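You operate a simulated robot arm through the tools that you are given. There is no shell and no other tool.

You run a simulated robot arm. Do the job below in one go: nothing can be reset, and whatever is moved stays where it is left.

JOB
Shut the air unit down and let all the air out.
Fine: stop pressed, red valve shut, yellow and green valves open, socket 6 off; hoses and plug stay in.
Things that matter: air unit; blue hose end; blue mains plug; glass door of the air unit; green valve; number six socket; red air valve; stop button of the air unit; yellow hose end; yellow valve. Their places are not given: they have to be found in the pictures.

The check looks at the end state, three seconds after you hand in, the way a careful person would. Anything else that was tipped, shoved, dropped, spilled or broken makes it a failure.

ROBOT AND FRAMES
A 7-joint arm with a two-finger parallel gripper, fixed in place. Base frame: the origin is on the floor under the middle of its stand, x ahead of it, y to its left, z up. Lengths are in mm, angles in degrees, forces in N, time in s.
With the tool pointing down near the work surface it reaches from about 220 to 720 mm from the base axis. Its first joint turns from -115.0 to 115.0 degrees. Payload 3.91 kg.
The tool frame sits at the grasp point between the pads (the TCP): z along the fingers, y along the line on which they close. The tips reach 30 mm beyond it. Largest opening 110 mm; finger width 20, thickness 10; the body of the gripper, 48 by 112 mm, starts 55 mm behind the TCP.
Orientation is told as [roll, pitch, yaw] about the base's x, y, z axes, in that order, counted from this pose: with the fingers straight down and closing along the base's y, the tool's x points along the base's -x, its y along +y and its z along -z.

CONTROLS
- The arm moves only by the tool send_rows. Its arguments are lists of equal length, an entry for each row: "travel": the shift along the tool's x, y, z in mm, a list of three; "rotation": the turn, a rotation vector about the tool's x, y, z in degrees, a list of three; "hand": the opening, from 0 (shut) to 1 (fully open). In form: {"travel": [[x, y, z], ...], "rotation": [[wx, wy, wz], ...], "hand": [hand, ...]}. A call has 1 to 20 rows; each row shifts and turns the commanded pose from where the row before left it, along the tool's axes as they then stand. A row lasts 0.2 s, in which the tool goes at most 50 mm and 8.6 degrees; a call with a longer step from one row to the next is refused whole, and so is a gripper value outside its range. Where a pose cannot be reached the arm comes as near as it can. A force on the tool above 90 N (or 10 N above the force at the start of the call, whichever is more), or a blocked arm, ends the call early, and 0.2 s more pass. The fingers move at their own pace (about 108 mm/s each) and stop on an object; they squeeze with about 22 N. The grip force told is the motor's: it shows also when the fingers shut on nothing. Time passes only in rows, and 0.2 s behind the last, so rows that do not move let the fingers close. It gives the time, the measured TCP pose, the force on the tool (base axes), the opening and the grip force at its end, in the units of the frame above (readings bear some noise), with the torque about the TCP (base axes, N m) and any sound that the robot's microphone picked up.
- Cameras (640 x 400 px; columns grow to the right, rows downward): "scene" is fixed at [225.3, -502.6, 1617.4]; the picture's right is [0.68, -0.74, 0.00], its down [-0.43, -0.40, -0.81] and it looks along [0.60, 0.55, -0.58] (base axes); focal length 264 px, centre (320, 200). "wrist" rides on the gripper at [72, 17, -103] in the tool frame; the picture's right is [-0.23, 0.97, 0.00], its down [-0.76, -0.18, -0.62] and it looks along [-0.61, -0.14, 0.78] (tool axes); focal length 222 px, centre (320, 200).
- capture(camera): a new picture of that camera. The clock stands still meanwhile.
- lift_body(by): slides the trunk up (or, below 0, down) by that many mm; the arm rides with it, the base frame stays. It gives what a move gives, with no picture.
- probe_pixels(camera, pixels): there is no depth. For up to 12 entries [column, row, z] of the newest picture of that camera ("zoom" is the newest enlarged one), the place [x, y] in the base frame at which the ray of that pixel passes the height z, good to about 3 mm, but the place of the scene camera against the robot may be out by one fixed shift of up to 12 mm in any direction. The clock stands still meanwhile.
- zoom(camera, box): a new picture of the part [left, top, right, bottom] of that camera's present view, enlarged. The clock stands still meanwhile.
- close_job(): hands the job in; it is judged then, once.

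Leave the gripper open and the arm clear of the work at the hand-in unless told otherwise.

The tools are called after "Request:" as a command line: name --argument value ..., lists and objects as JSON in quotes. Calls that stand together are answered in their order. send_rows: Moves the arm, as the interface text tells. Its arguments: {"type":"object","properties":{"travel":{"type":"array","items":{"type":"array","items":{"type":"number"}}},"rotation":{"type":"array","items":{"type":"array","items":{"type":"number"}}},"hand":{"type":"array","items":{"type":"number"}}},"required":["travel","rotation","hand"]} The other tools are called the same way: lift_body (by) moves the trunk up or down; capture (camera) takes a picture; probe_pixels (camera, pixels) gives the place at which the rays of pixels pass given heights; zoom (camera, box) takes an enlarged picture of a part of a camera's view; close_job () hands the job in.

At the start:

```text
clock: 0.0
position: [436.3, -126.7, 1463.8]
tcp_rot: [-0.1, 0.0, 0.0]
force: [-0.7, 1.2, -0.3]
moment: [0.03, 0.01, 0.01]
finger_gap: 109.9
grasp_force: 0.1
trunk travel left (down, up): [-925.0, 65.0]
```

scene: 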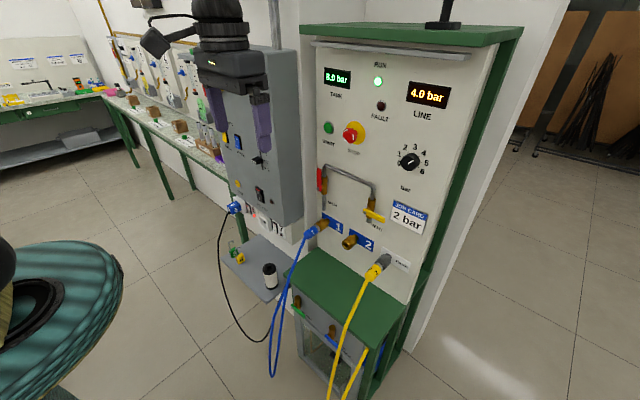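
wrist: 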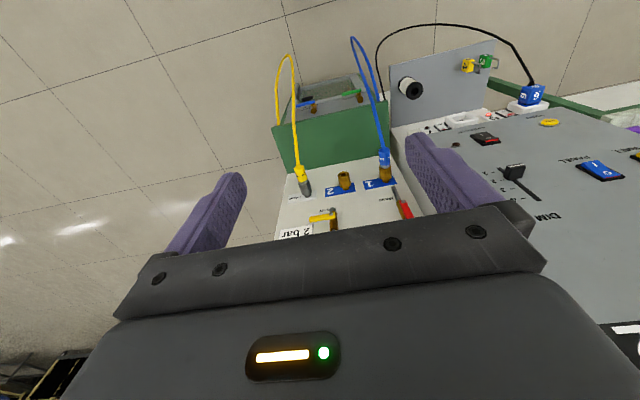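

I see the air unit panel right of the gripper in the scene picture (displays at 337,76 and 428,95; red button at 353,132; red lever at 321,180; yellow lever at 375,213). I'll enlarge parts of it to read the details.

Request:
zoom --camera "scene" --box '[290, 40, 490, 165]'

Request:
zoom --camera "scene" --box '[290, 150, 430, 290]'

Request:
zoom --camera "scene" --box '[270, 260, 430, 400]'

Request:
zoom --camera "scene" --box '[190, 40, 320, 300]'

```text
3.20 times, centred on (390, 102) of scene
```

zoom: 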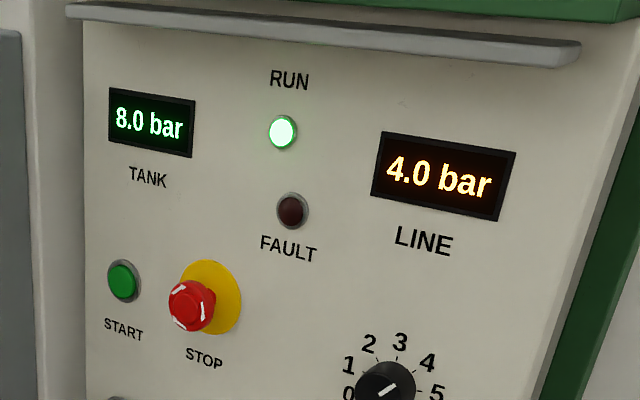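

```text
2.86 times, centred on (360, 220) of scene
```

zoom: 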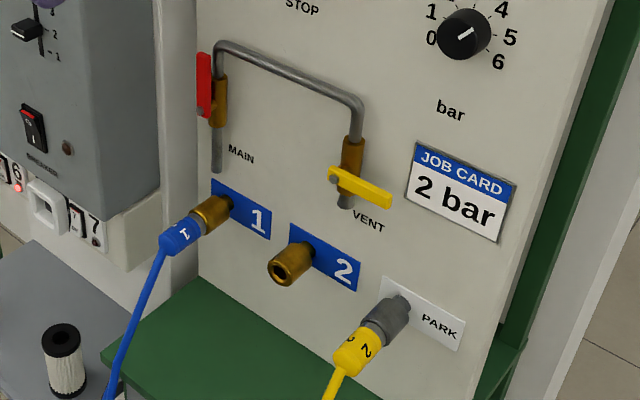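

```text
2.86 times, centred on (350, 330) of scene
```

zoom: 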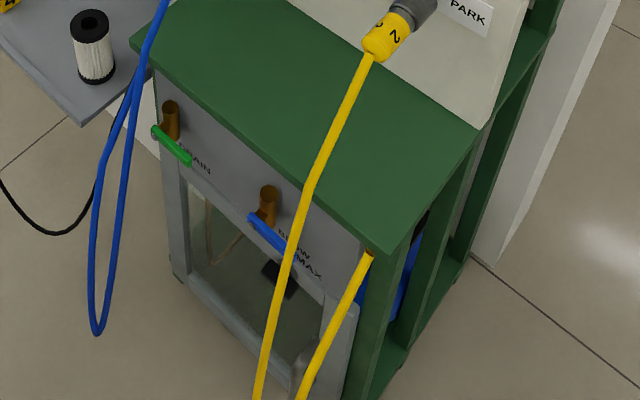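

```text
1.54 times, centred on (255, 170) of scene
```

zoom: 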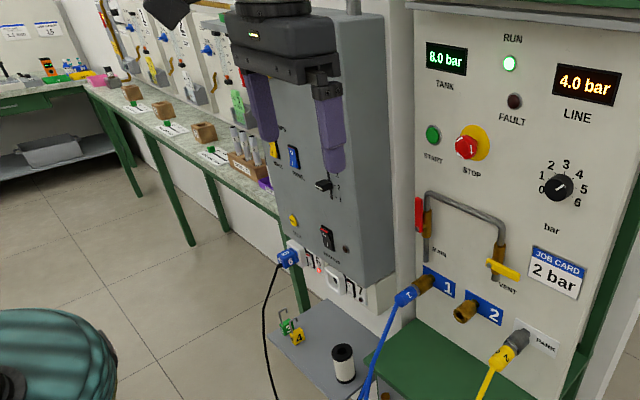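

The scene views show: red MAIN handle upright along its pipe (open), yellow VENT handle across (shut), green DRAIN handle on the lower box, STOP button unpressed, RUN lamp lit. I'll enlarge the wrist view to get matching points for triangulation, and look closer at the socket row and the lower box.

Request:
zoom --camera "wrist" --box '[250, 30, 450, 250]'

Request:
zoom --camera "wrist" --box '[390, 40, 640, 240]'

Request:
zoom --camera "scene" --box '[220, 190, 310, 250]'

Request:
zoom --camera "scene" --box '[280, 280, 380, 350]'

```text
1.82 times, centred on (350, 140) of wrist
```

zoom: 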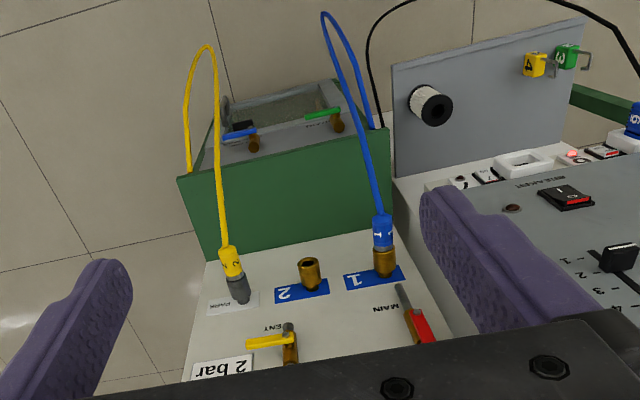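

```text
2.00 times, centred on (515, 140) of wrist
```

zoom: 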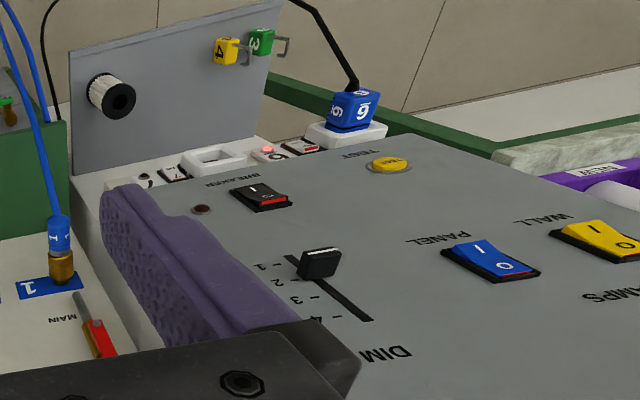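

```text
6.67 times, centred on (265, 220) of scene
```

zoom: 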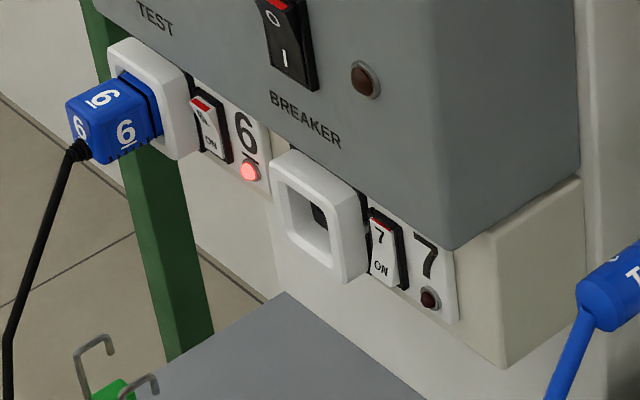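

```text
5.71 times, centred on (330, 315) of scene
```

zoom: 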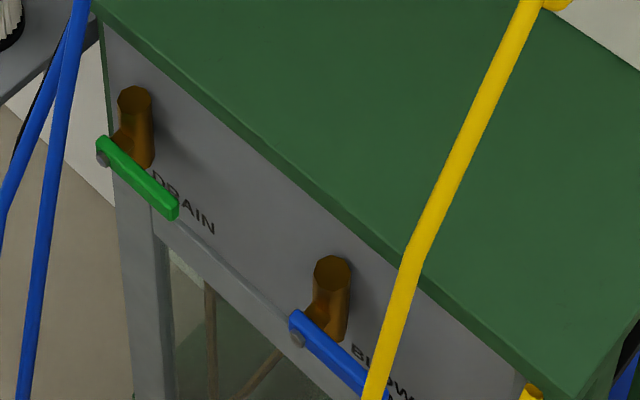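

Next I'll probe rays of matching points (socket 2 mouth, yellow handle tip, red handle) in both cameras at several heights to triangulate the panel.

Request:
probe_pixels --camera "scene" --pixels '[[347.8, 244.5, 900], [347.8, 244.5, 950], [384.5, 221, 900], [384.5, 221, 1000], [353, 132, 1200], [353, 132, 1300]]'

Request:
probe_pixels --camera "wrist" --pixels '[[344.5, 174.1, 900], [344.5, 174.1, 950], [311.5, 218.6, 900], [311.5, 218.6, 1000]]'

```text
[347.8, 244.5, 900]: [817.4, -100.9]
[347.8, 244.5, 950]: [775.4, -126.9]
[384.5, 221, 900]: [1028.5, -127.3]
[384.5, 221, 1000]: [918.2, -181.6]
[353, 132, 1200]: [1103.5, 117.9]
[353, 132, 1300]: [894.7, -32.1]
```

```text
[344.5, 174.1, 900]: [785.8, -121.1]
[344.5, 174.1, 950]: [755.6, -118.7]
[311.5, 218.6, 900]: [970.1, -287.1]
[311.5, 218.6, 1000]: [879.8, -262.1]
```

The rays meet near x≈755–785 for the valves (the scene camera seems offset about +15 mm in x, so I'll trust the wrist camera more). Next I turn the tool about its y axis by −90° so the fingers point at the panel (+x), staying well back from it.

Request:
send_rows --travel '[[0, 0, 0], [0, 0, 0], [0, 0, 0], [0, 0, 0], [0, 0, 0], [0, 0, 0], [0, 0, 0], [0, 0, 0], [0, 0, 0], [0, 0, 0], [0, 0, 0], [0, 0, 0]]' --rotation '[[0, -7.5, 0], [0, -7.5, 0], [0, -7.5, 0], [0, -7.5, 0], [0, -7.5, 0], [0, -7.5, 0], [0, -7.5, 0], [0, -7.5, 0], [0, -7.5, 0], [0, -7.5, 0], [0, -7.5, 0], [0, -7.5, 0]]' --hand '[1, 1, 1, 1, 1, 1, 1, 1, 1, 1, 1, 1]'

```text
clock: 2.6
position: [460.4, -146.4, 1483.5]
tcp_rot: [-61.9, -90.0, 61.7]
force: [0.3, -1.1, 1.0]
moment: [0.02, -0.02, -0.02]
finger_gap: 110.1
grasp_force: 0.2
out of reach, approached as far as the arm can: row 11, 12
trunk travel left (down, up): [-925.0, 65.0]
```

The arm stopped slightly short of the commanded pose because it is folded too tightly. I'll look from both cameras.

Request:
capture --camera "wrist"

Request:
capture --camera "scene"

```text
taken
```

wrist: 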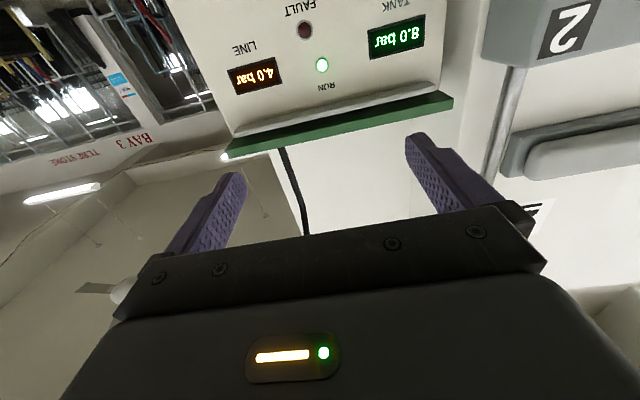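

```text
taken
```

scene: 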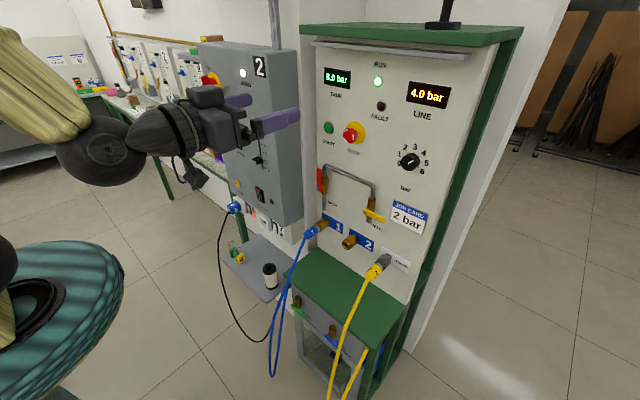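

The panel is clear ahead and the wrist camera now sits below the hand, looking up. I'll go 100 mm forward (still ~200 mm short of the panel parts) and start rolling the tool about its own axis so that the camera gets above the hand.

Request:
send_rows --travel '[[0, 0, 25], [0, 0, 25], [0, 0, 25], [0, 0, 25], [0, 0, 0], [0, 0, 0], [0, 0, 0], [0, 0, 0], [0, 0, 0], [0, 0, 0], [0, 0, 0], [0, 0, 0], [0, 0, 0], [0, 0, 0], [0, 0, 0]]' --rotation '[[0, 0, 0], [0, 0, 0], [0, 0, 0], [0, 0, 0], [0, 0, 8.2], [0, 0, 8.2], [0, 0, 8.2], [0, 0, 8.2], [0, 0, 8.2], [0, 0, 8.2], [0, 0, 8.2], [0, 0, 8.2], [0, 0, 8.2], [0, 0, 8.2], [0, 0, 8]]' --hand '[1, 1, 1, 1, 1, 1, 1, 1, 1, 1, 1, 1, 1, 1, 1]'

```text
clock: 5.8
position: [557.1, -145.4, 1482.5]
tcp_rot: [90.0, 0.2, -90.0]
force: [0.9, 0.0, -0.8]
moment: [0.01, -0.03, 0.02]
finger_gap: 110.1
grasp_force: 0.1
trunk travel left (down, up): [-925.0, 65.0]
```

The roll reached 90° without trouble, so I'll turn the other 90°.

Request:
send_rows --travel '[[0, 0, 0], [0, 0, 0], [0, 0, 0], [0, 0, 0], [0, 0, 0], [0, 0, 0], [0, 0, 0], [0, 0, 0], [0, 0, 0], [0, 0, 0], [0, 0, 0]]' --rotation '[[0, 0, 8.2], [0, 0, 8.2], [0, 0, 8.2], [0, 0, 8.2], [0, 0, 8.2], [0, 0, 8.2], [0, 0, 8.2], [0, 0, 8.2], [0, 0, 8.2], [0, 0, 8.2], [0, 0, 8]]' --hand '[1, 1, 1, 1, 1, 1, 1, 1, 1, 1, 1]'

Request:
capture --camera "wrist"

```text
clock: 8.2
position: [557.6, -145.9, 1483.4]
tcp_rot: [-80.8, 89.8, 99.2]
force: [0.5, 0.2, 0.1]
moment: [0.0, 0.02, 0.02]
finger_gap: 110.0
grasp_force: 0.0
trunk travel left (down, up): [-925.0, 65.0]
```

```text
taken
```

wrist: 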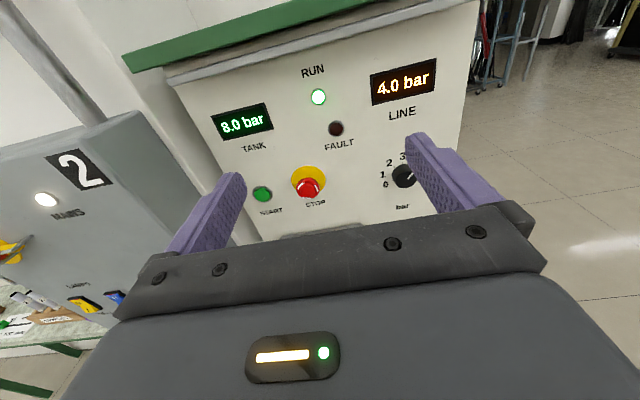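

Now the wrist view is upright: STOP at (308,186), START (262,194), fault lamp (335,129). I'll get the rays of these points now, then lower the trunk for a second view to triangulate.

Request:
probe_pixels --camera "wrist" --pixels '[[308, 187, 1300], [308, 187, 1350], [262, 194, 1300], [262, 194, 1350], [335, 129, 1350], [335, 129, 1400], [318, 97, 1400], [318, 97, 1450], [404, 176, 1300], [404, 176, 1350]]'

Request:
lift_body --by -200

Request:
capture --camera "wrist"

```text
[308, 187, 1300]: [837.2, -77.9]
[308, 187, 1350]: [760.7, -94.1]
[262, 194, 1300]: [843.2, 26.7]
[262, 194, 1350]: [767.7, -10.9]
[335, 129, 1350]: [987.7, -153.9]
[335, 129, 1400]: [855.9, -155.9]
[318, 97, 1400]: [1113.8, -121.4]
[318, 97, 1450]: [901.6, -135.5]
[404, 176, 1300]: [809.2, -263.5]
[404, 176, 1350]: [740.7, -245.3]
```

```text
clock: 10.4
position: [558.1, -145.4, 1282.9]
tcp_rot: [69.7, 90.0, -110.3]
force: [-0.2, -1.2, 0.3]
moment: [0.03, -0.02, -0.03]
finger_gap: 110.0
grasp_force: 0.0
trunk travel left (down, up): [-725.0, 265.0]
```

```text
taken
```

wrist: 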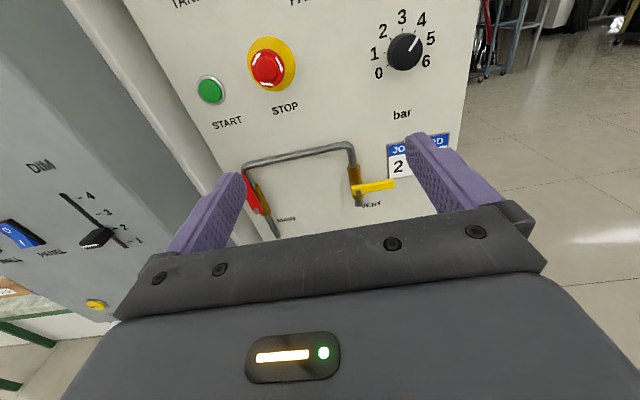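

STOP now shows at (268,69), START at (210,90), knob at (404,51), yellow handle's end at (393,184), red handle at (252,194). I'll probe these rays.

Request:
probe_pixels --camera "wrist" --pixels '[[268, 69, 1300], [268, 69, 1330], [210, 90, 1280], [210, 90, 1320], [404, 51, 1280], [404, 51, 1320], [393, 184, 1100], [393, 184, 1150], [356, 188, 1100], [356, 188, 1150], [252, 194, 1100], [252, 194, 1150]]'

Request:
zoom --camera "wrist" --box '[220, 120, 440, 250]'

```text
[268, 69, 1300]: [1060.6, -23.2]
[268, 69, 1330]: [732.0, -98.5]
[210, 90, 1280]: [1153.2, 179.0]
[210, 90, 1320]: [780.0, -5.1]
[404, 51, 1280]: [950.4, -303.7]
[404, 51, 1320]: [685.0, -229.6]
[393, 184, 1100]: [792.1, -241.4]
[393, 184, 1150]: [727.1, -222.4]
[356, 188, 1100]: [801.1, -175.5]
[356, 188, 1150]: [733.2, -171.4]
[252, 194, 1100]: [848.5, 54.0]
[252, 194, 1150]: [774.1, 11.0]
```

```text
2.91 times, centred on (330, 185) of wrist
```

zoom: 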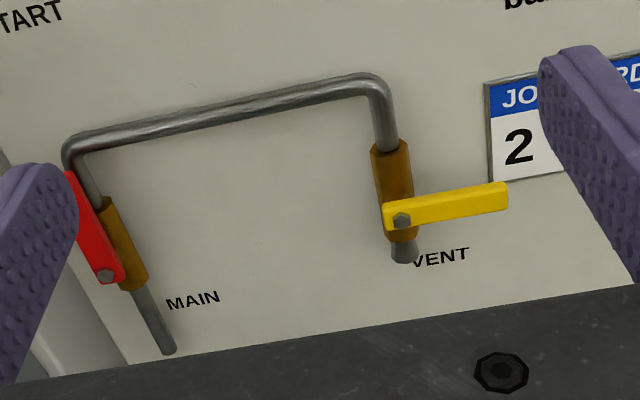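

Triangulating: STOP front ≈ (800, −84, 1324), START ≈ (819, 14, 1316), knob ≈ (807, −263, 1302), so the panel plane is about x ≈ 825. The zoom shows handles pivot on a bolt: red handle points up from its bolt (open), yellow points right from its bolt (shut). I'll close the fingers, line up with STOP (41 up, 61 to +y) and approach to x≈700.

Request:
send_rows --travel '[[10, -15, 0], [10, -15, 0], [10, -15, 0], [11, -16, 0], [0, 0, 20], [0, 0, 20], [0, 0, 20], [0, 0, 20], [0, 0, 20], [0, 0, 20], [0, 0, 20]]' --rotation '[[0, 0, 0], [0, 0, 0], [0, 0, 0], [0, 0, 0], [0, 0, 0], [0, 0, 0], [0, 0, 0], [0, 0, 0], [0, 0, 0], [0, 0, 0], [0, 0, 0]]' --hand '[0, 0, 0, 0, 0, 0, 0, 0, 0, 0, 0]'

Request:
capture --camera "wrist"

Request:
capture --camera "scene"

```text
clock: 12.8
position: [697.9, -84.3, 1323.8]
tcp_rot: [-12.3, 89.9, 167.7]
force: [0.8, 0.4, -0.1]
moment: [0.01, -0.02, 0.0]
finger_gap: 0.0
grasp_force: 22.4
trunk travel left (down, up): [-725.0, 265.0]
```

```text
taken
```

wrist: 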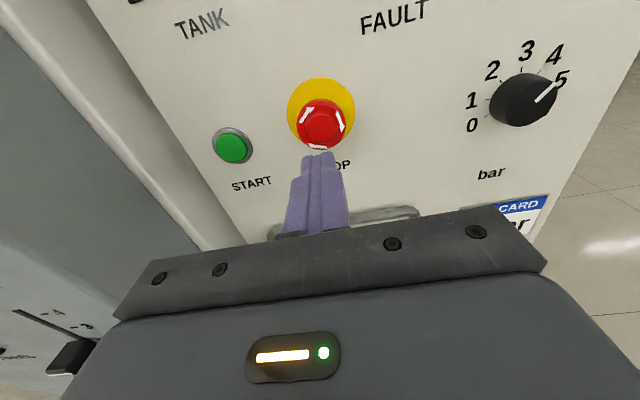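

```text
taken
```

scene: 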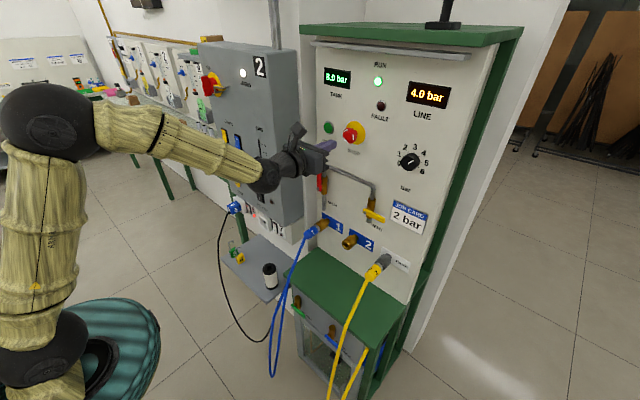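

Alignment is good: STOP's centre at (322,123) coincides with where the tips will land (320,125). I'll move forward 62 mm and then push in small steps, watching force and lamp.

Request:
send_rows --travel '[[0, 0, 20], [0, 0, 20], [0, 0, 20], [0, 0, 4], [0, 0, 4], [0, 0, 4], [0, 0, 3], [0, 0, 3]]' --rotation '[[0, 0, 0], [0, 0, 0], [0, 0, 0], [0, 0, 0], [0, 0, 0], [0, 0, 0], [0, 0, 0], [0, 0, 0]]' --hand '[0, 0, 0, 0, 0, 0, 0, 0]'

Request:
capture --camera "scene"

Request:
capture --camera "wrist"

```text
clock: 14.5
position: [759.9, -84.4, 1324.4]
tcp_rot: [2.7, 89.3, -177.5]
force: [-70.9, 7.8, -5.5]
moment: [0.05, -0.26, 0.27]
finger_gap: 0.0
grasp_force: 22.4
trunk travel left (down, up): [-725.0, 265.0]
stopped in row 8: the force on the tool passed its limit at 94 N (the readings are from after the stop); the commanded pose is now the measured one
```

```text
taken
```

scene: 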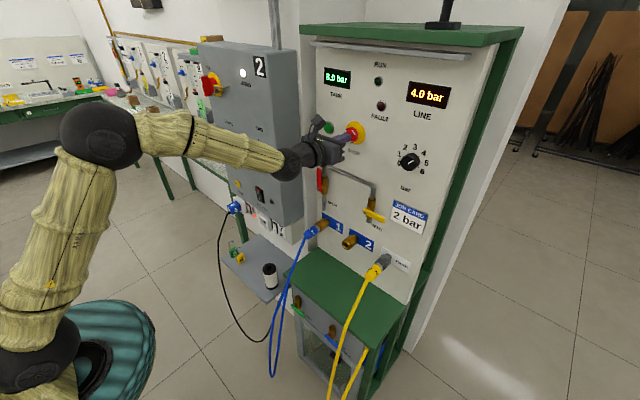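

```text
taken
```

wrist: 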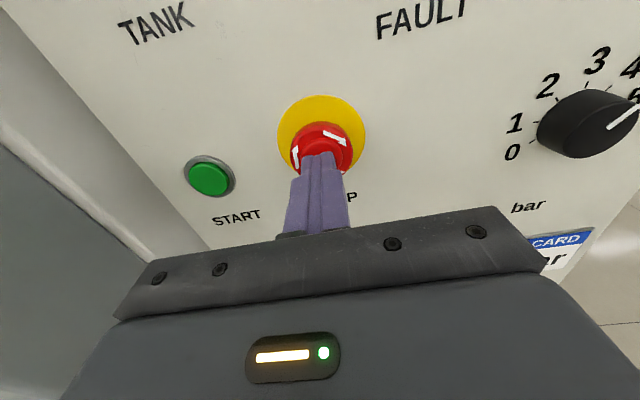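

The RUN lamp has gone dark, so STOP went in (94 N reached at the end of its travel). I'll retreat straight back 80 mm and check it stays in.

Request:
send_rows --travel '[[0, 0, -5], [0, 0, -15], [0, 0, -20], [0, 0, -20], [0, 0, -20]]' --rotation '[[0, 0, 0], [0, 0, 0], [0, 0, 0], [0, 0, 0], [0, 0, 0]]' --hand '[0, 0, 0, 0, 0]'

Request:
zoom --camera "scene" --box '[290, 40, 490, 165]'

Request:
capture --camera "wrist"

```text
clock: 15.7
position: [691.9, -84.7, 1318.4]
tcp_rot: [-2.2, 88.8, 177.6]
force: [0.3, 0.8, 0.1]
moment: [0.01, 0.01, 0.0]
finger_gap: 0.0
grasp_force: 22.1
trunk travel left (down, up): [-725.0, 265.0]
```

```text
3.20 times, centred on (390, 102) of scene
```

zoom: 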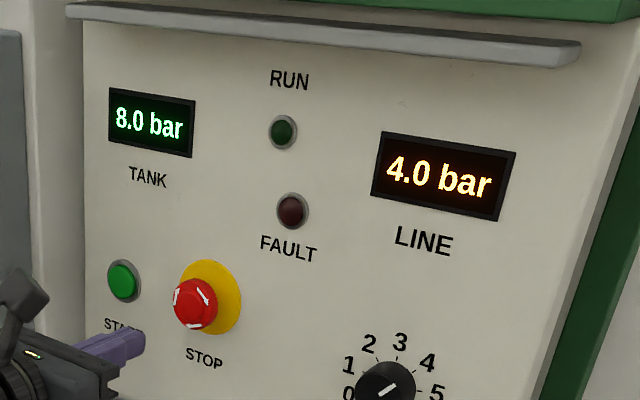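

```text
taken
```

wrist: 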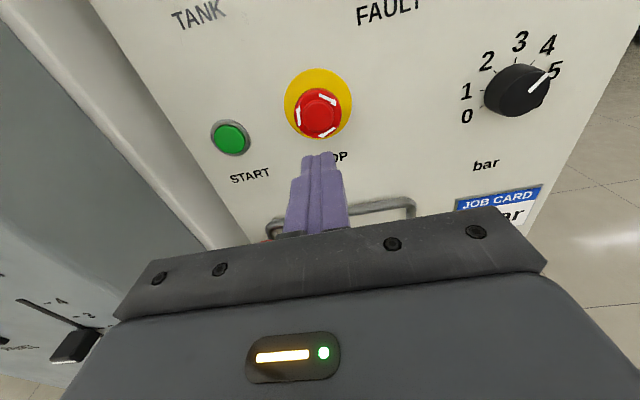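

STOP stays in (its cap sits deeper, RUN is dark, TANK 8.0, LINE 4.0). Next are the valves: I'll back off another 70 mm, lower the trunk by 130 mm and look at the red and yellow handles.

Request:
send_rows --travel '[[0, 0, -20], [0, 0, -25], [0, 0, -25]]' --rotation '[[0, 0, 0], [0, 0, 0], [0, 0, 0]]' --hand '[0, 0, 0]'

Request:
lift_body --by -130

Request:
capture --camera "wrist"

Request:
zoom --camera "wrist" --box '[200, 40, 440, 190]'

```text
clock: 16.5
position: [620.6, -85.5, 1317.9]
tcp_rot: [-1.5, 89.0, 178.3]
force: [-0.9, 0.0, -0.3]
moment: [0.0, 0.0, 0.04]
finger_gap: 0.1
grasp_force: 22.2
trunk travel left (down, up): [-725.0, 265.0]
```

```text
clock: 18.1
position: [622.6, -84.9, 1189.1]
tcp_rot: [-1.7, 88.9, 178.2]
force: [0.0, 0.7, -0.4]
moment: [-0.02, -0.01, 0.01]
finger_gap: 0.0
grasp_force: 21.8
trunk travel left (down, up): [-595.0, 395.0]
```

```text
taken
```

wrist: 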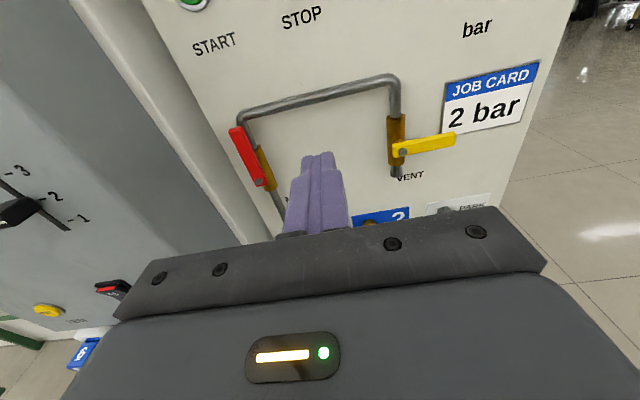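

```text
2.67 times, centred on (320, 115) of wrist
```

zoom: 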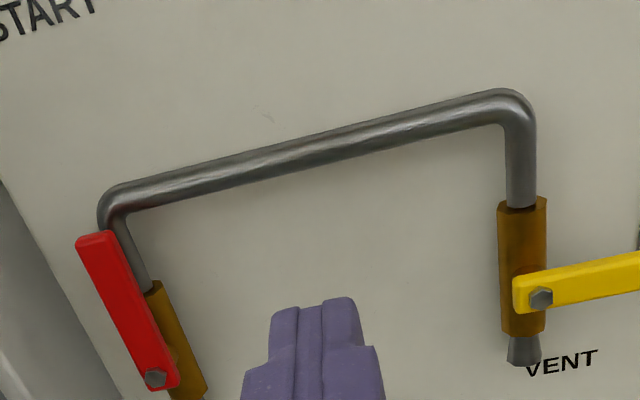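

Red bolt now at (258.5,181.7), red handle top at (235,129), yellow bolt at (402.5,151.7), yellow end at (455,139). I'll probe those.

Request:
probe_pixels --camera "wrist" --pixels '[[258.5, 181.7, 1050], [258.5, 181.7, 1100], [235, 129, 1100], [235, 129, 1150], [402.5, 151.7, 1080], [402.5, 151.7, 1120], [455, 139, 1080], [455, 139, 1120]]'

```text
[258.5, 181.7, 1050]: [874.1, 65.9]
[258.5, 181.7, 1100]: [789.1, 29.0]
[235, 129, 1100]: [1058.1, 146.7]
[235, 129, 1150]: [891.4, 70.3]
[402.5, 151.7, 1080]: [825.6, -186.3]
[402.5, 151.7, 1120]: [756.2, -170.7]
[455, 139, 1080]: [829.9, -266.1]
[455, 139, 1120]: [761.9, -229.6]
```

Triangulated: yellow bolt ≈ (772, −174, 1110), yellow end ≈ (777, −237, 1111); red bolt ≈ (783, 27, 1104), red handle pointing up ~65–70 mm. To push the red handle I have to come in at its left side, so I'll check how far the grey unit on the left sticks out.

Request:
zoom --camera "wrist" --box '[0, 0, 280, 280]'

Request:
zoom --camera "scene" --box '[180, 60, 400, 290]'

```text
1.43 times, centred on (140, 140) of wrist
```

zoom: 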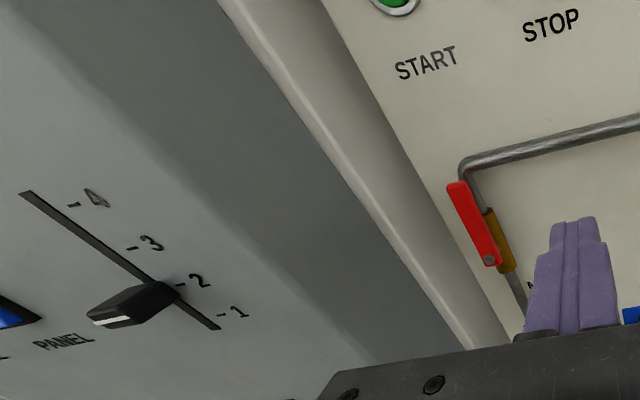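

```text
1.74 times, centred on (290, 175) of scene
```

zoom: 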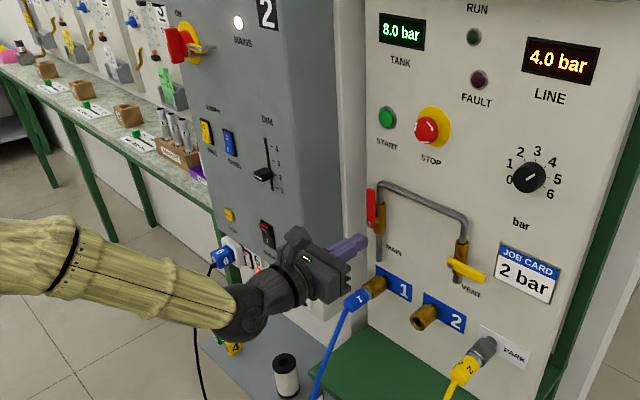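

The grey unit's front is about x≈719 and its right edge about y≈150, so the hand has room left of the red handle (body y 1–113, behind x=700). I'll move to (690, 57, 1155), straighten the 1.1° tilt, and look closely at the red handle.

Request:
send_rows --travel '[[-8, -28, 0], [-8, -28, 0], [-8, -28, 0], [-8, -28, 0], [-2, -30, 0], [0, 0, 22], [0, 0, 22], [0, 0, 23]]' --rotation '[[0, 1.1, 0], [0, 0, 0], [0, 0, 0], [0, 0, 0], [0, 0, 0], [0, 0, 0], [0, 0, 0], [0, 0, 0]]' --hand '[0, 0, 0, 0, 0, 0, 0, 0]'

Request:
capture --camera "wrist"

Request:
zoom --camera "wrist" --box '[280, 60, 480, 230]'

```text
clock: 19.9
position: [688.7, 56.4, 1153.9]
tcp_rot: [-105.0, 90.0, 74.7]
force: [-0.4, -0.5, 1.1]
moment: [-0.02, 0.0, -0.02]
finger_gap: 0.0
grasp_force: 21.4
trunk travel left (down, up): [-595.0, 395.0]
```

```text
taken
```

wrist: 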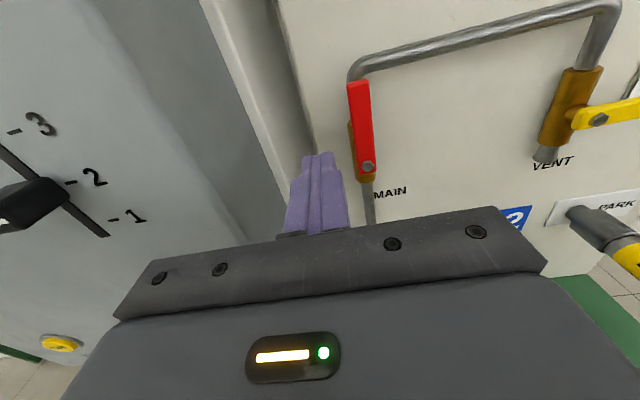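

```text
2.35 times, centred on (380, 145) of wrist
```

zoom: 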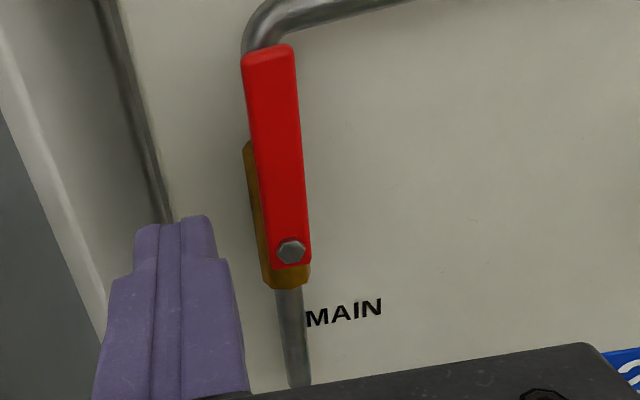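

Red bolt at (368,167), handle top at (359,85). I'll probe these to fix the depth against the earlier views.

Request:
probe_pixels --camera "wrist" --pixels '[[368.1, 166.7, 1090], [368.1, 166.7, 1100], [368.1, 166.7, 1110], [358.7, 86, 1160], [358.7, 86, 1180], [349, 120, 1140], [371, 120, 1140]]'

```text
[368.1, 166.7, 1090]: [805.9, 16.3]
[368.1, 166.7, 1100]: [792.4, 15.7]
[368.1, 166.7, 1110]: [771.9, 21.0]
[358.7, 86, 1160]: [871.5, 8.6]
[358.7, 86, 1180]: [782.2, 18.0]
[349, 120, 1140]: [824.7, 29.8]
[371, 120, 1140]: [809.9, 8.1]
```

Using the known camera offset: red bolt ≈ (768, 19, 1112), handle centred at y≈20, 17 mm wide, top at z≈1180. I'll bring the closed fingers in on its left at (748, 57, 1157), so the tips (x≈778) sit beside the handle without reaching the pipe behind.

Request:
send_rows --travel '[[3, 0, 20], [0, 0, 20], [0, 0, 10], [0, 0, 9]]' --rotation '[[0, 0, 0], [0, 0, 0], [0, 0, 0], [0, 0, 0]]' --hand '[0, 0, 0, 0]'

Request:
capture --camera "wrist"

Request:
zoom --camera "scene" --box '[260, 130, 400, 240]'

```text
clock: 20.9
position: [748.0, 57.2, 1156.8]
tcp_rot: [-101.6, 90.0, 78.3]
force: [0.0, 0.3, -0.2]
moment: [0.04, 0.0, 0.02]
finger_gap: 0.2
grasp_force: 22.0
trunk travel left (down, up): [-595.0, 395.0]
```

```text
taken
```

wrist: 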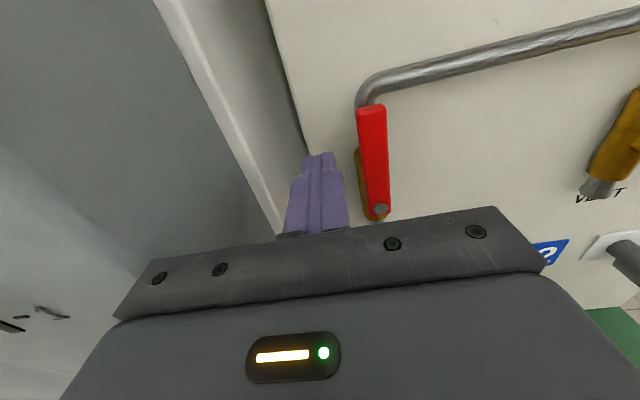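

```text
3.64 times, centred on (330, 185) of scene
```

zoom: 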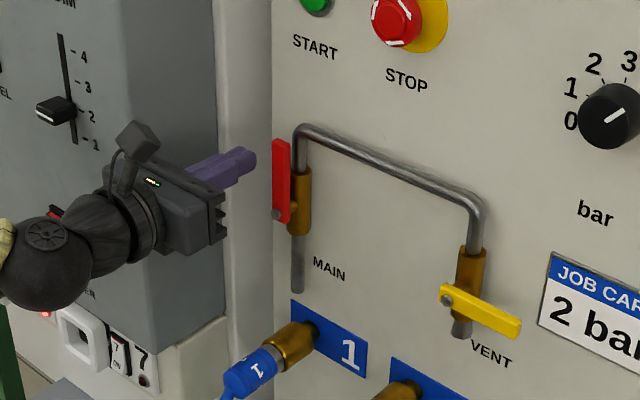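

Tips are beside the handle with ~18 mm to go. I'll go 4 mm deeper and move toward −y (tool +y) in small steps to about y=25, checking that the handle starts to turn.

Request:
send_rows --travel '[[0, 0, 4], [0, 8, 0], [0, 8, 0], [0, 5, 0], [0, 5, 0], [0, 5, 0]]' --rotation '[[0, 0, 0], [0, 0, 0], [0, 0, 0], [0, 0, 0], [0, 0, 0], [0, 0, 0]]' --hand '[0, 0, 0, 0, 0, 0]'

Request:
capture --camera "wrist"

Request:
zoom --camera "scene" --box '[260, 130, 400, 240]'

```text
clock: 22.2
position: [752.2, 25.6, 1157.4]
tcp_rot: [-102.7, 89.9, 77.2]
force: [0.2, -0.1, 0.3]
moment: [-0.02, -0.01, -0.02]
finger_gap: 0.0
grasp_force: 21.9
trunk travel left (down, up): [-595.0, 395.0]
```

```text
taken
```

wrist: 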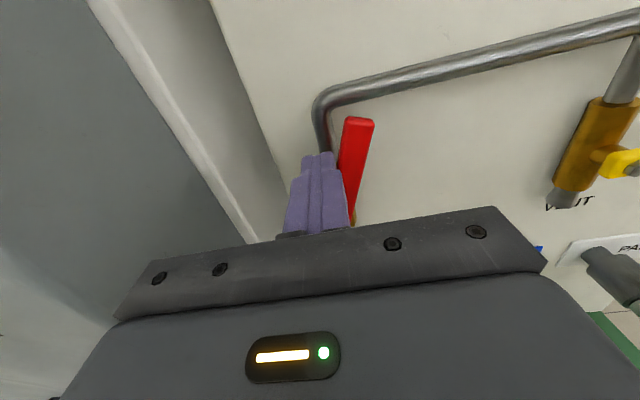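

```text
3.64 times, centred on (330, 185) of scene
```

zoom: 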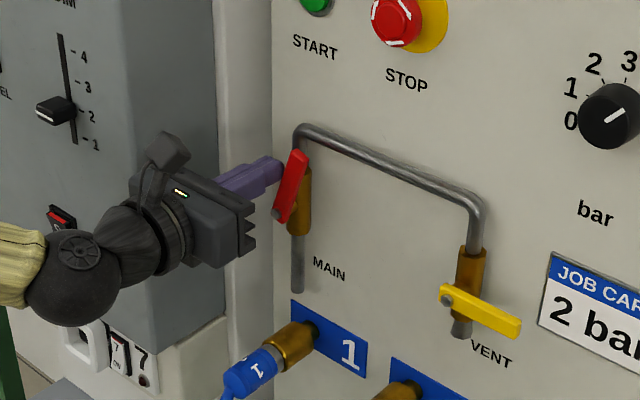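

The handle is turning clockwise with hardly any force. I'll follow the arc: on to y≈3, then diagonally down to (−26, 1130).

Request:
send_rows --travel '[[1, 8, 0], [1, 8, 0], [0, 7, 0], [-3, 6, 0], [-3, 6, 0], [-5, 5, 0], [-5, 5, 0], [-6, 4, 0], [-6, 3, 0]]' --rotation '[[0, 0, 0], [0, 0, 0], [0, 0, 0], [0, 0, 0], [0, 0, 0], [0, 0, 0], [0, 0, 0], [0, 0, 0], [0, 0, 0]]' --hand '[0, 0, 0, 0, 0, 0, 0, 0, 0]'

Request:
capture --camera "wrist"

Request:
zoom --camera "scene" --box '[260, 130, 400, 240]'

```text
clock: 24.2
position: [752.3, -27.6, 1130.2]
tcp_rot: [-43.2, 89.9, 136.7]
force: [0.2, 0.6, 0.0]
moment: [0.0, 0.0, -0.01]
finger_gap: 0.3
grasp_force: 21.8
trunk travel left (down, up): [-595.0, 395.0]
```

```text
taken
```

wrist: 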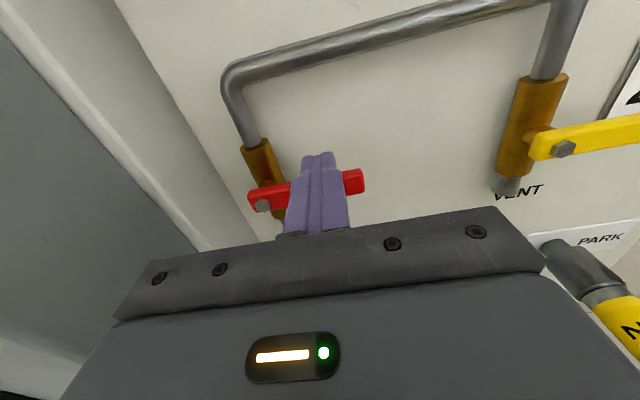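

```text
3.64 times, centred on (330, 185) of scene
```

zoom: 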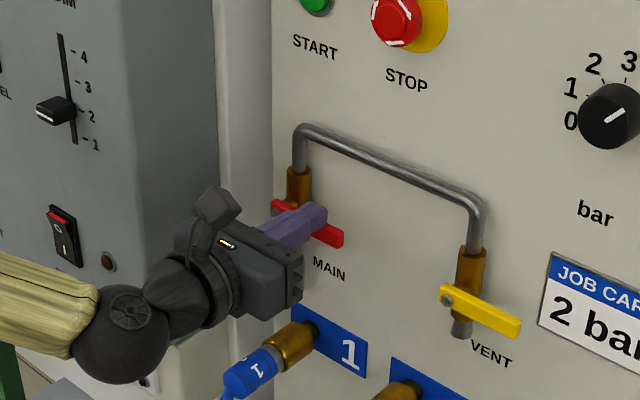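

The red handle looks nearly level and parallel to the yellow one. I'll press down gently 2 mm at a time to feel for the end stop.

Request:
send_rows --travel '[[-1, 0, 0], [-1, 0, 0], [0, 0, 0]]' --rotation '[[0, 0, 0], [0, 0, 0], [0, 0, 0]]' --hand '[0, 0, 0]'

Request:
zoom --camera "scene" --box '[300, 160, 390, 230]'

Request:
zoom --camera "scene" --box '[300, 50, 480, 165]'

```text
clock: 25.1
position: [752.2, -26.8, 1128.5]
tcp_rot: [-118.3, 89.8, 61.6]
force: [1.0, -0.4, 2.5]
moment: [-0.01, -0.04, -0.01]
finger_gap: 0.3
grasp_force: 21.5
trunk travel left (down, up): [-595.0, 395.0]
```

```text
5.71 times, centred on (345, 195) of scene
```

zoom: 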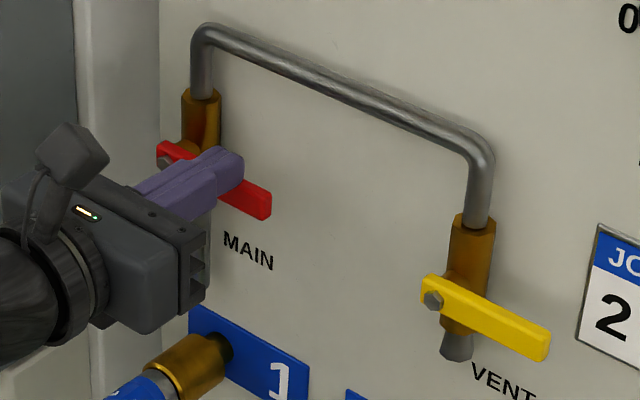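

```text
3.48 times, centred on (390, 108) of scene
```

zoom: 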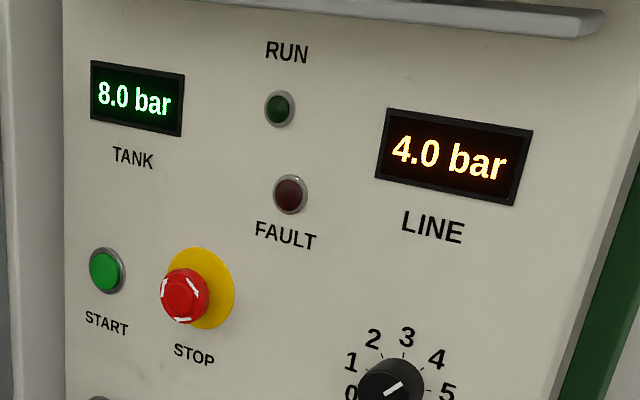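

Only 2.5 N so far. I'll press 2 mm more to see whether the force climbs (end stop) or the handle keeps turning.

Request:
send_rows --travel '[[-1, 0, 0], [-1, 0, 0], [0, 0, 0]]' --rotation '[[0, 0, 0], [0, 0, 0], [0, 0, 0]]' --hand '[0, 0, 0]'

Request:
capture --camera "wrist"

```text
clock: 25.9
position: [752.0, -26.6, 1127.9]
tcp_rot: [-168.0, 89.7, 11.8]
force: [5.9, -1.0, 12.7]
moment: [0.01, -0.38, 0.01]
finger_gap: 0.0
grasp_force: 22.1
trunk travel left (down, up): [-595.0, 395.0]
```

```text
taken
```

wrist: 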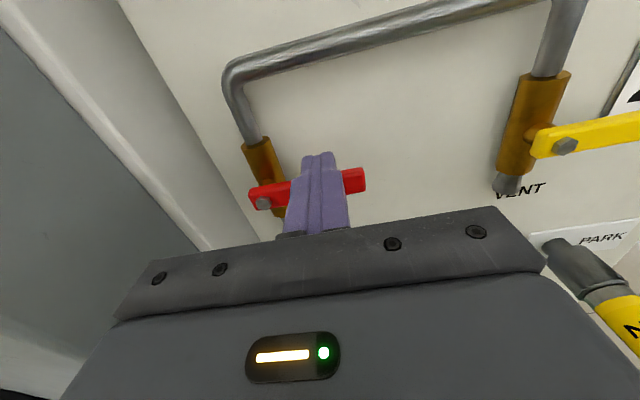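

The force rose to 12.7 N with almost no motion, so the red handle is at its shut stop. I'll lift off, back away, and go below the yellow handle's outer part: (752, −217, 1076).

Request:
send_rows --travel '[[8, 0, 0], [8, 0, 0], [0, 0, -20], [0, 0, -25], [0, 0, -25], [0, 32, 0], [0, 32, 0], [0, 32, 0], [0, 32, 0], [0, 32, 0], [0, 30, 0], [-23, 0, 0], [-23, 0, 0], [-22, 0, 0]]' --rotation '[[0, 0, 0], [0, 0, 0], [0, 0, 0], [0, 0, 0], [0, 0, 0], [0, 0, 0], [0, 0, 0], [0, 0, 0], [0, 0, 0], [0, 0, 0], [0, 0, 0], [0, 0, 0], [0, 0, 0], [0, 0, 0]]' --hand '[0, 0, 0, 0, 0, 0, 0, 0, 0, 0, 0, 0, 0, 0]'

Request:
capture --camera "wrist"

Request:
zoom --camera "scene" --box '[280, 150, 440, 290]'

```text
clock: 28.9
position: [683.1, -217.0, 1076.6]
tcp_rot: [-123.8, 90.0, 56.1]
force: [0.2, -0.4, 0.2]
moment: [-0.02, 0.0, -0.02]
finger_gap: 0.1
grasp_force: 21.6
trunk travel left (down, up): [-595.0, 395.0]
```

```text
taken
```

wrist: 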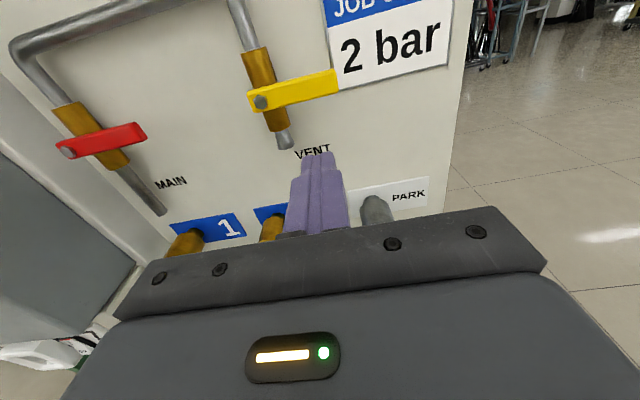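

```text
2.86 times, centred on (360, 220) of scene
```

zoom: 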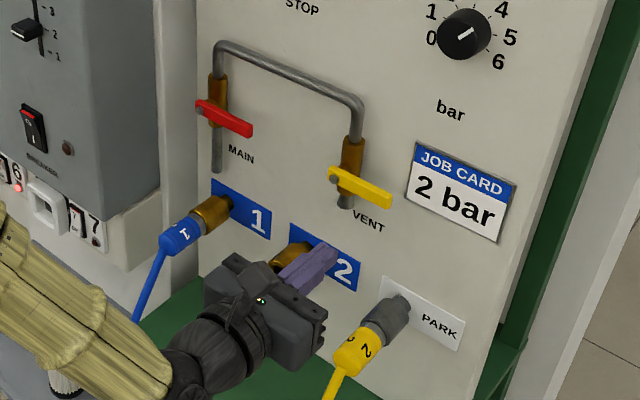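

Red is level (shut). Yellow bolt at (261,101) and end at (338,82) match (770, −175, 1111) and y≈−240. I'll go forward 69 mm under the handle, then push it up along its arc halfway.

Request:
send_rows --travel '[[0, 0, 20], [0, 0, 20], [0, 0, 20], [0, 0, 9], [13, 1, 0], [6.5, 2, 0], [6.5, 2, 0], [6, 1.5, 0], [6, 1.5, 0]]' --rotation '[[0, 0, 0], [0, 0, 0], [0, 0, 0], [0, 0, 0], [0, 0, 0], [0, 0, 0], [0, 0, 0], [0, 0, 0], [0, 0, 0]]' --hand '[0, 0, 0, 0, 0, 0, 0, 0, 0]'

Request:
capture --camera "wrist"

Request:
zoom --camera "scene" --box '[300, 140, 440, 250]'

```text
clock: 30.9
position: [750.6, -225.2, 1112.5]
tcp_rot: [-111.9, 89.9, 67.8]
force: [-0.1, -0.4, -0.7]
moment: [0.03, 0.0, 0.02]
finger_gap: 0.1
grasp_force: 21.6
trunk travel left (down, up): [-595.0, 395.0]
```

```text
taken
```

wrist: 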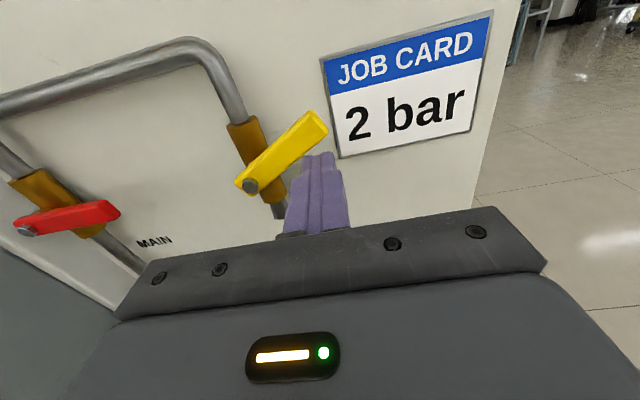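

```text
3.64 times, centred on (370, 195) of scene
```

zoom: 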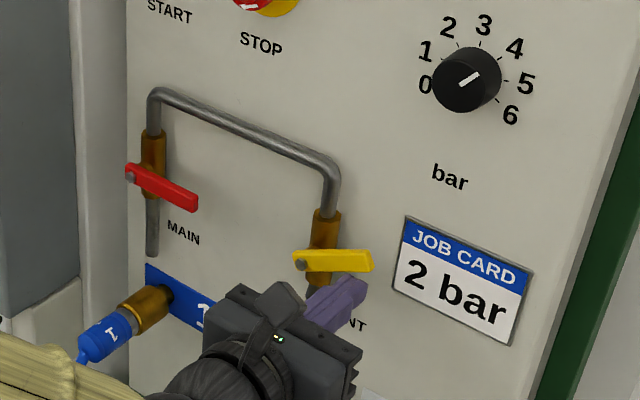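

The yellow handle is turning up freely. I'll continue along its arc to upright.

Request:
send_rows --travel '[[7, -1, 0], [7, -1, 0], [6, -3, 0], [6, -3, 0], [5, -5, 0], [5, -5, 0], [4, -6, 0], [3, -6, 0]]' --rotation '[[0, 0, 0], [0, 0, 0], [0, 0, 0], [0, 0, 0], [0, 0, 0], [0, 0, 0], [0, 0, 0], [0, 0, 0]]' --hand '[0, 0, 0, 0, 0, 0, 0, 0]'

Request:
capture --camera "wrist"

Request:
zoom --camera "scene" --box '[300, 140, 440, 250]'

```text
clock: 32.6
position: [752.0, -196.4, 1156.8]
tcp_rot: [-124.2, 90.0, 55.5]
force: [-0.6, -1.2, -0.5]
moment: [-0.01, 0.02, 0.02]
finger_gap: 0.0
grasp_force: 22.1
trunk travel left (down, up): [-595.0, 395.0]
```

```text
taken
```

wrist: 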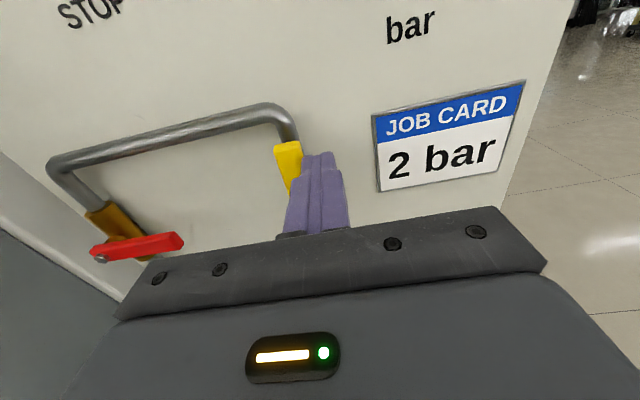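

```text
3.64 times, centred on (370, 195) of scene
```

zoom: 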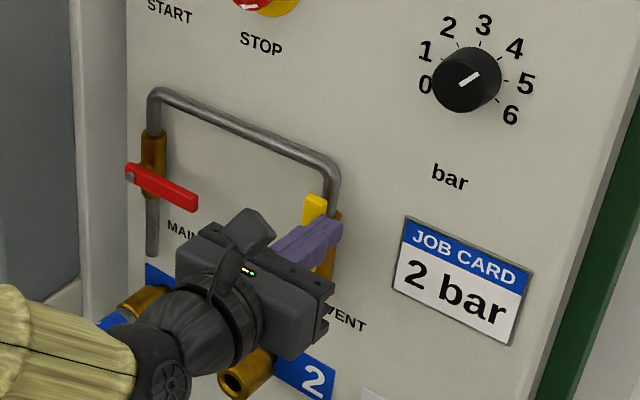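

It's close to upright. I'll press on toward +y (tool −y) in small steps until the end stop is felt.

Request:
send_rows --travel '[[0, -1.5, 0], [0, -1.5, 0], [0, 0, 0]]' --rotation '[[0, 0, 0], [0, 0, 0], [0, 0, 0]]' --hand '[0, 0, 0]'

```text
clock: 33.5
position: [751.7, -194.0, 1156.5]
tcp_rot: [-119.6, 89.9, 60.2]
force: [1.9, -5.3, 2.5]
moment: [-0.04, -0.08, -0.16]
finger_gap: 0.0
grasp_force: 22.1
trunk travel left (down, up): [-595.0, 395.0]
```

Force rises to 5.3 N at y=−194. Another 2 mm to confirm the stop.

Request:
send_rows --travel '[[0, -1, 0], [0, -1, 0], [0, 0, 0]]' --rotation '[[0, 0, 0], [0, 0, 0], [0, 0, 0]]' --hand '[0, 0, 0]'

Request:
zoom --camera "scene" --box '[300, 50, 480, 165]'

```text
clock: 34.2
position: [750.2, -192.6, 1156.2]
tcp_rot: [-106.1, 89.8, 73.6]
force: [7.3, -15.3, 5.7]
moment: [-0.15, -0.22, -0.44]
finger_gap: 0.0
grasp_force: 21.8
trunk travel left (down, up): [-595.0, 395.0]
```

```text
3.48 times, centred on (390, 108) of scene
```

zoom: 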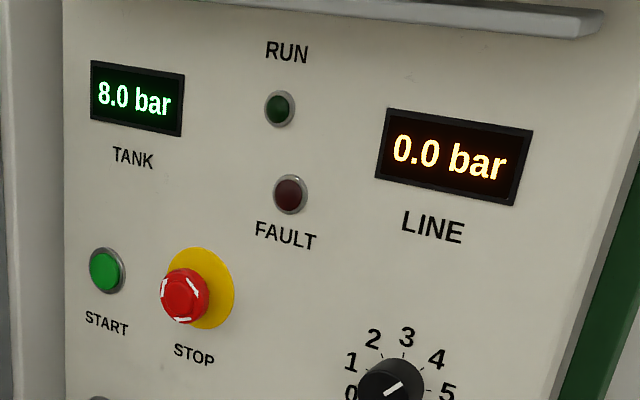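

LINE reads 0.0 and force climbed to 15 N without motion: the yellow valve is open against its stop. I'll move the fingers away to the right, retreat to x≈480 and look at the panel before going down to the green valve.

Request:
send_rows --travel '[[0, 6, 0], [0, 6, 0], [0, 0, -20], [0, 0, -30], [0, 0, -30], [0, 0, -30], [0, 0, -30], [0, 0, -30], [0, 0, -30], [0, 0, -30], [0, 0, -30], [0, -30, 0], [0, -30, 0], [0, -30, 0], [0, -30, 0], [0, -25, 0]]' --rotation '[[0, 0, 0], [0, 0, 0], [0, 0, 0], [0, 0, 0], [0, 0, 0], [0, 0, 0], [0, 0, 0], [0, 0, 0], [0, 0, 0], [0, 0, 0], [0, 0, 0], [0, 0, 0], [0, 0, 0], [0, 0, 0], [0, 0, 0], [0, 0, 0]]' --hand '[0, 0, 0, 0, 0, 0, 0, 0, 0, 0, 0, 0, 0, 0, 0, 0]'

Request:
capture --camera "wrist"

Request:
capture --camera "scene"

```text
clock: 37.6
position: [496.4, -59.8, 1160.7]
tcp_rot: [-57.6, 89.9, 122.1]
force: [-0.2, 0.3, -0.7]
moment: [0.02, 0.0, -0.01]
finger_gap: 0.0
grasp_force: 22.2
out of reach, approached as far as the arm can: row 16
trunk travel left (down, up): [-595.0, 395.0]
```

```text
taken
```

wrist: 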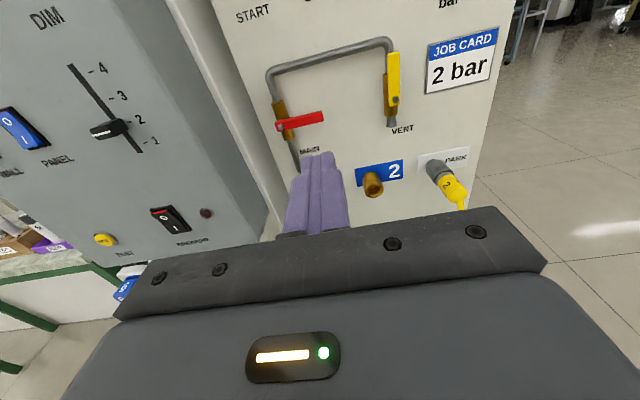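

```text
taken
```

scene: 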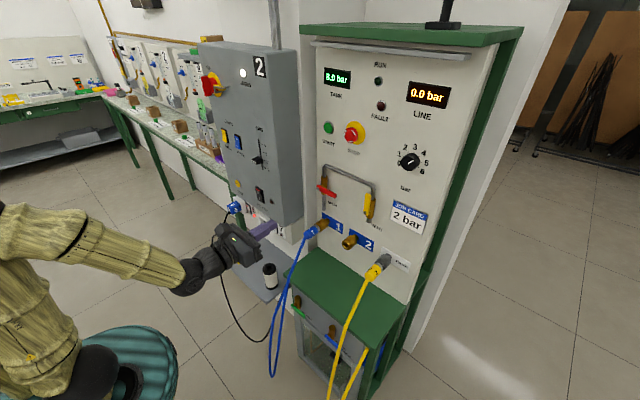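

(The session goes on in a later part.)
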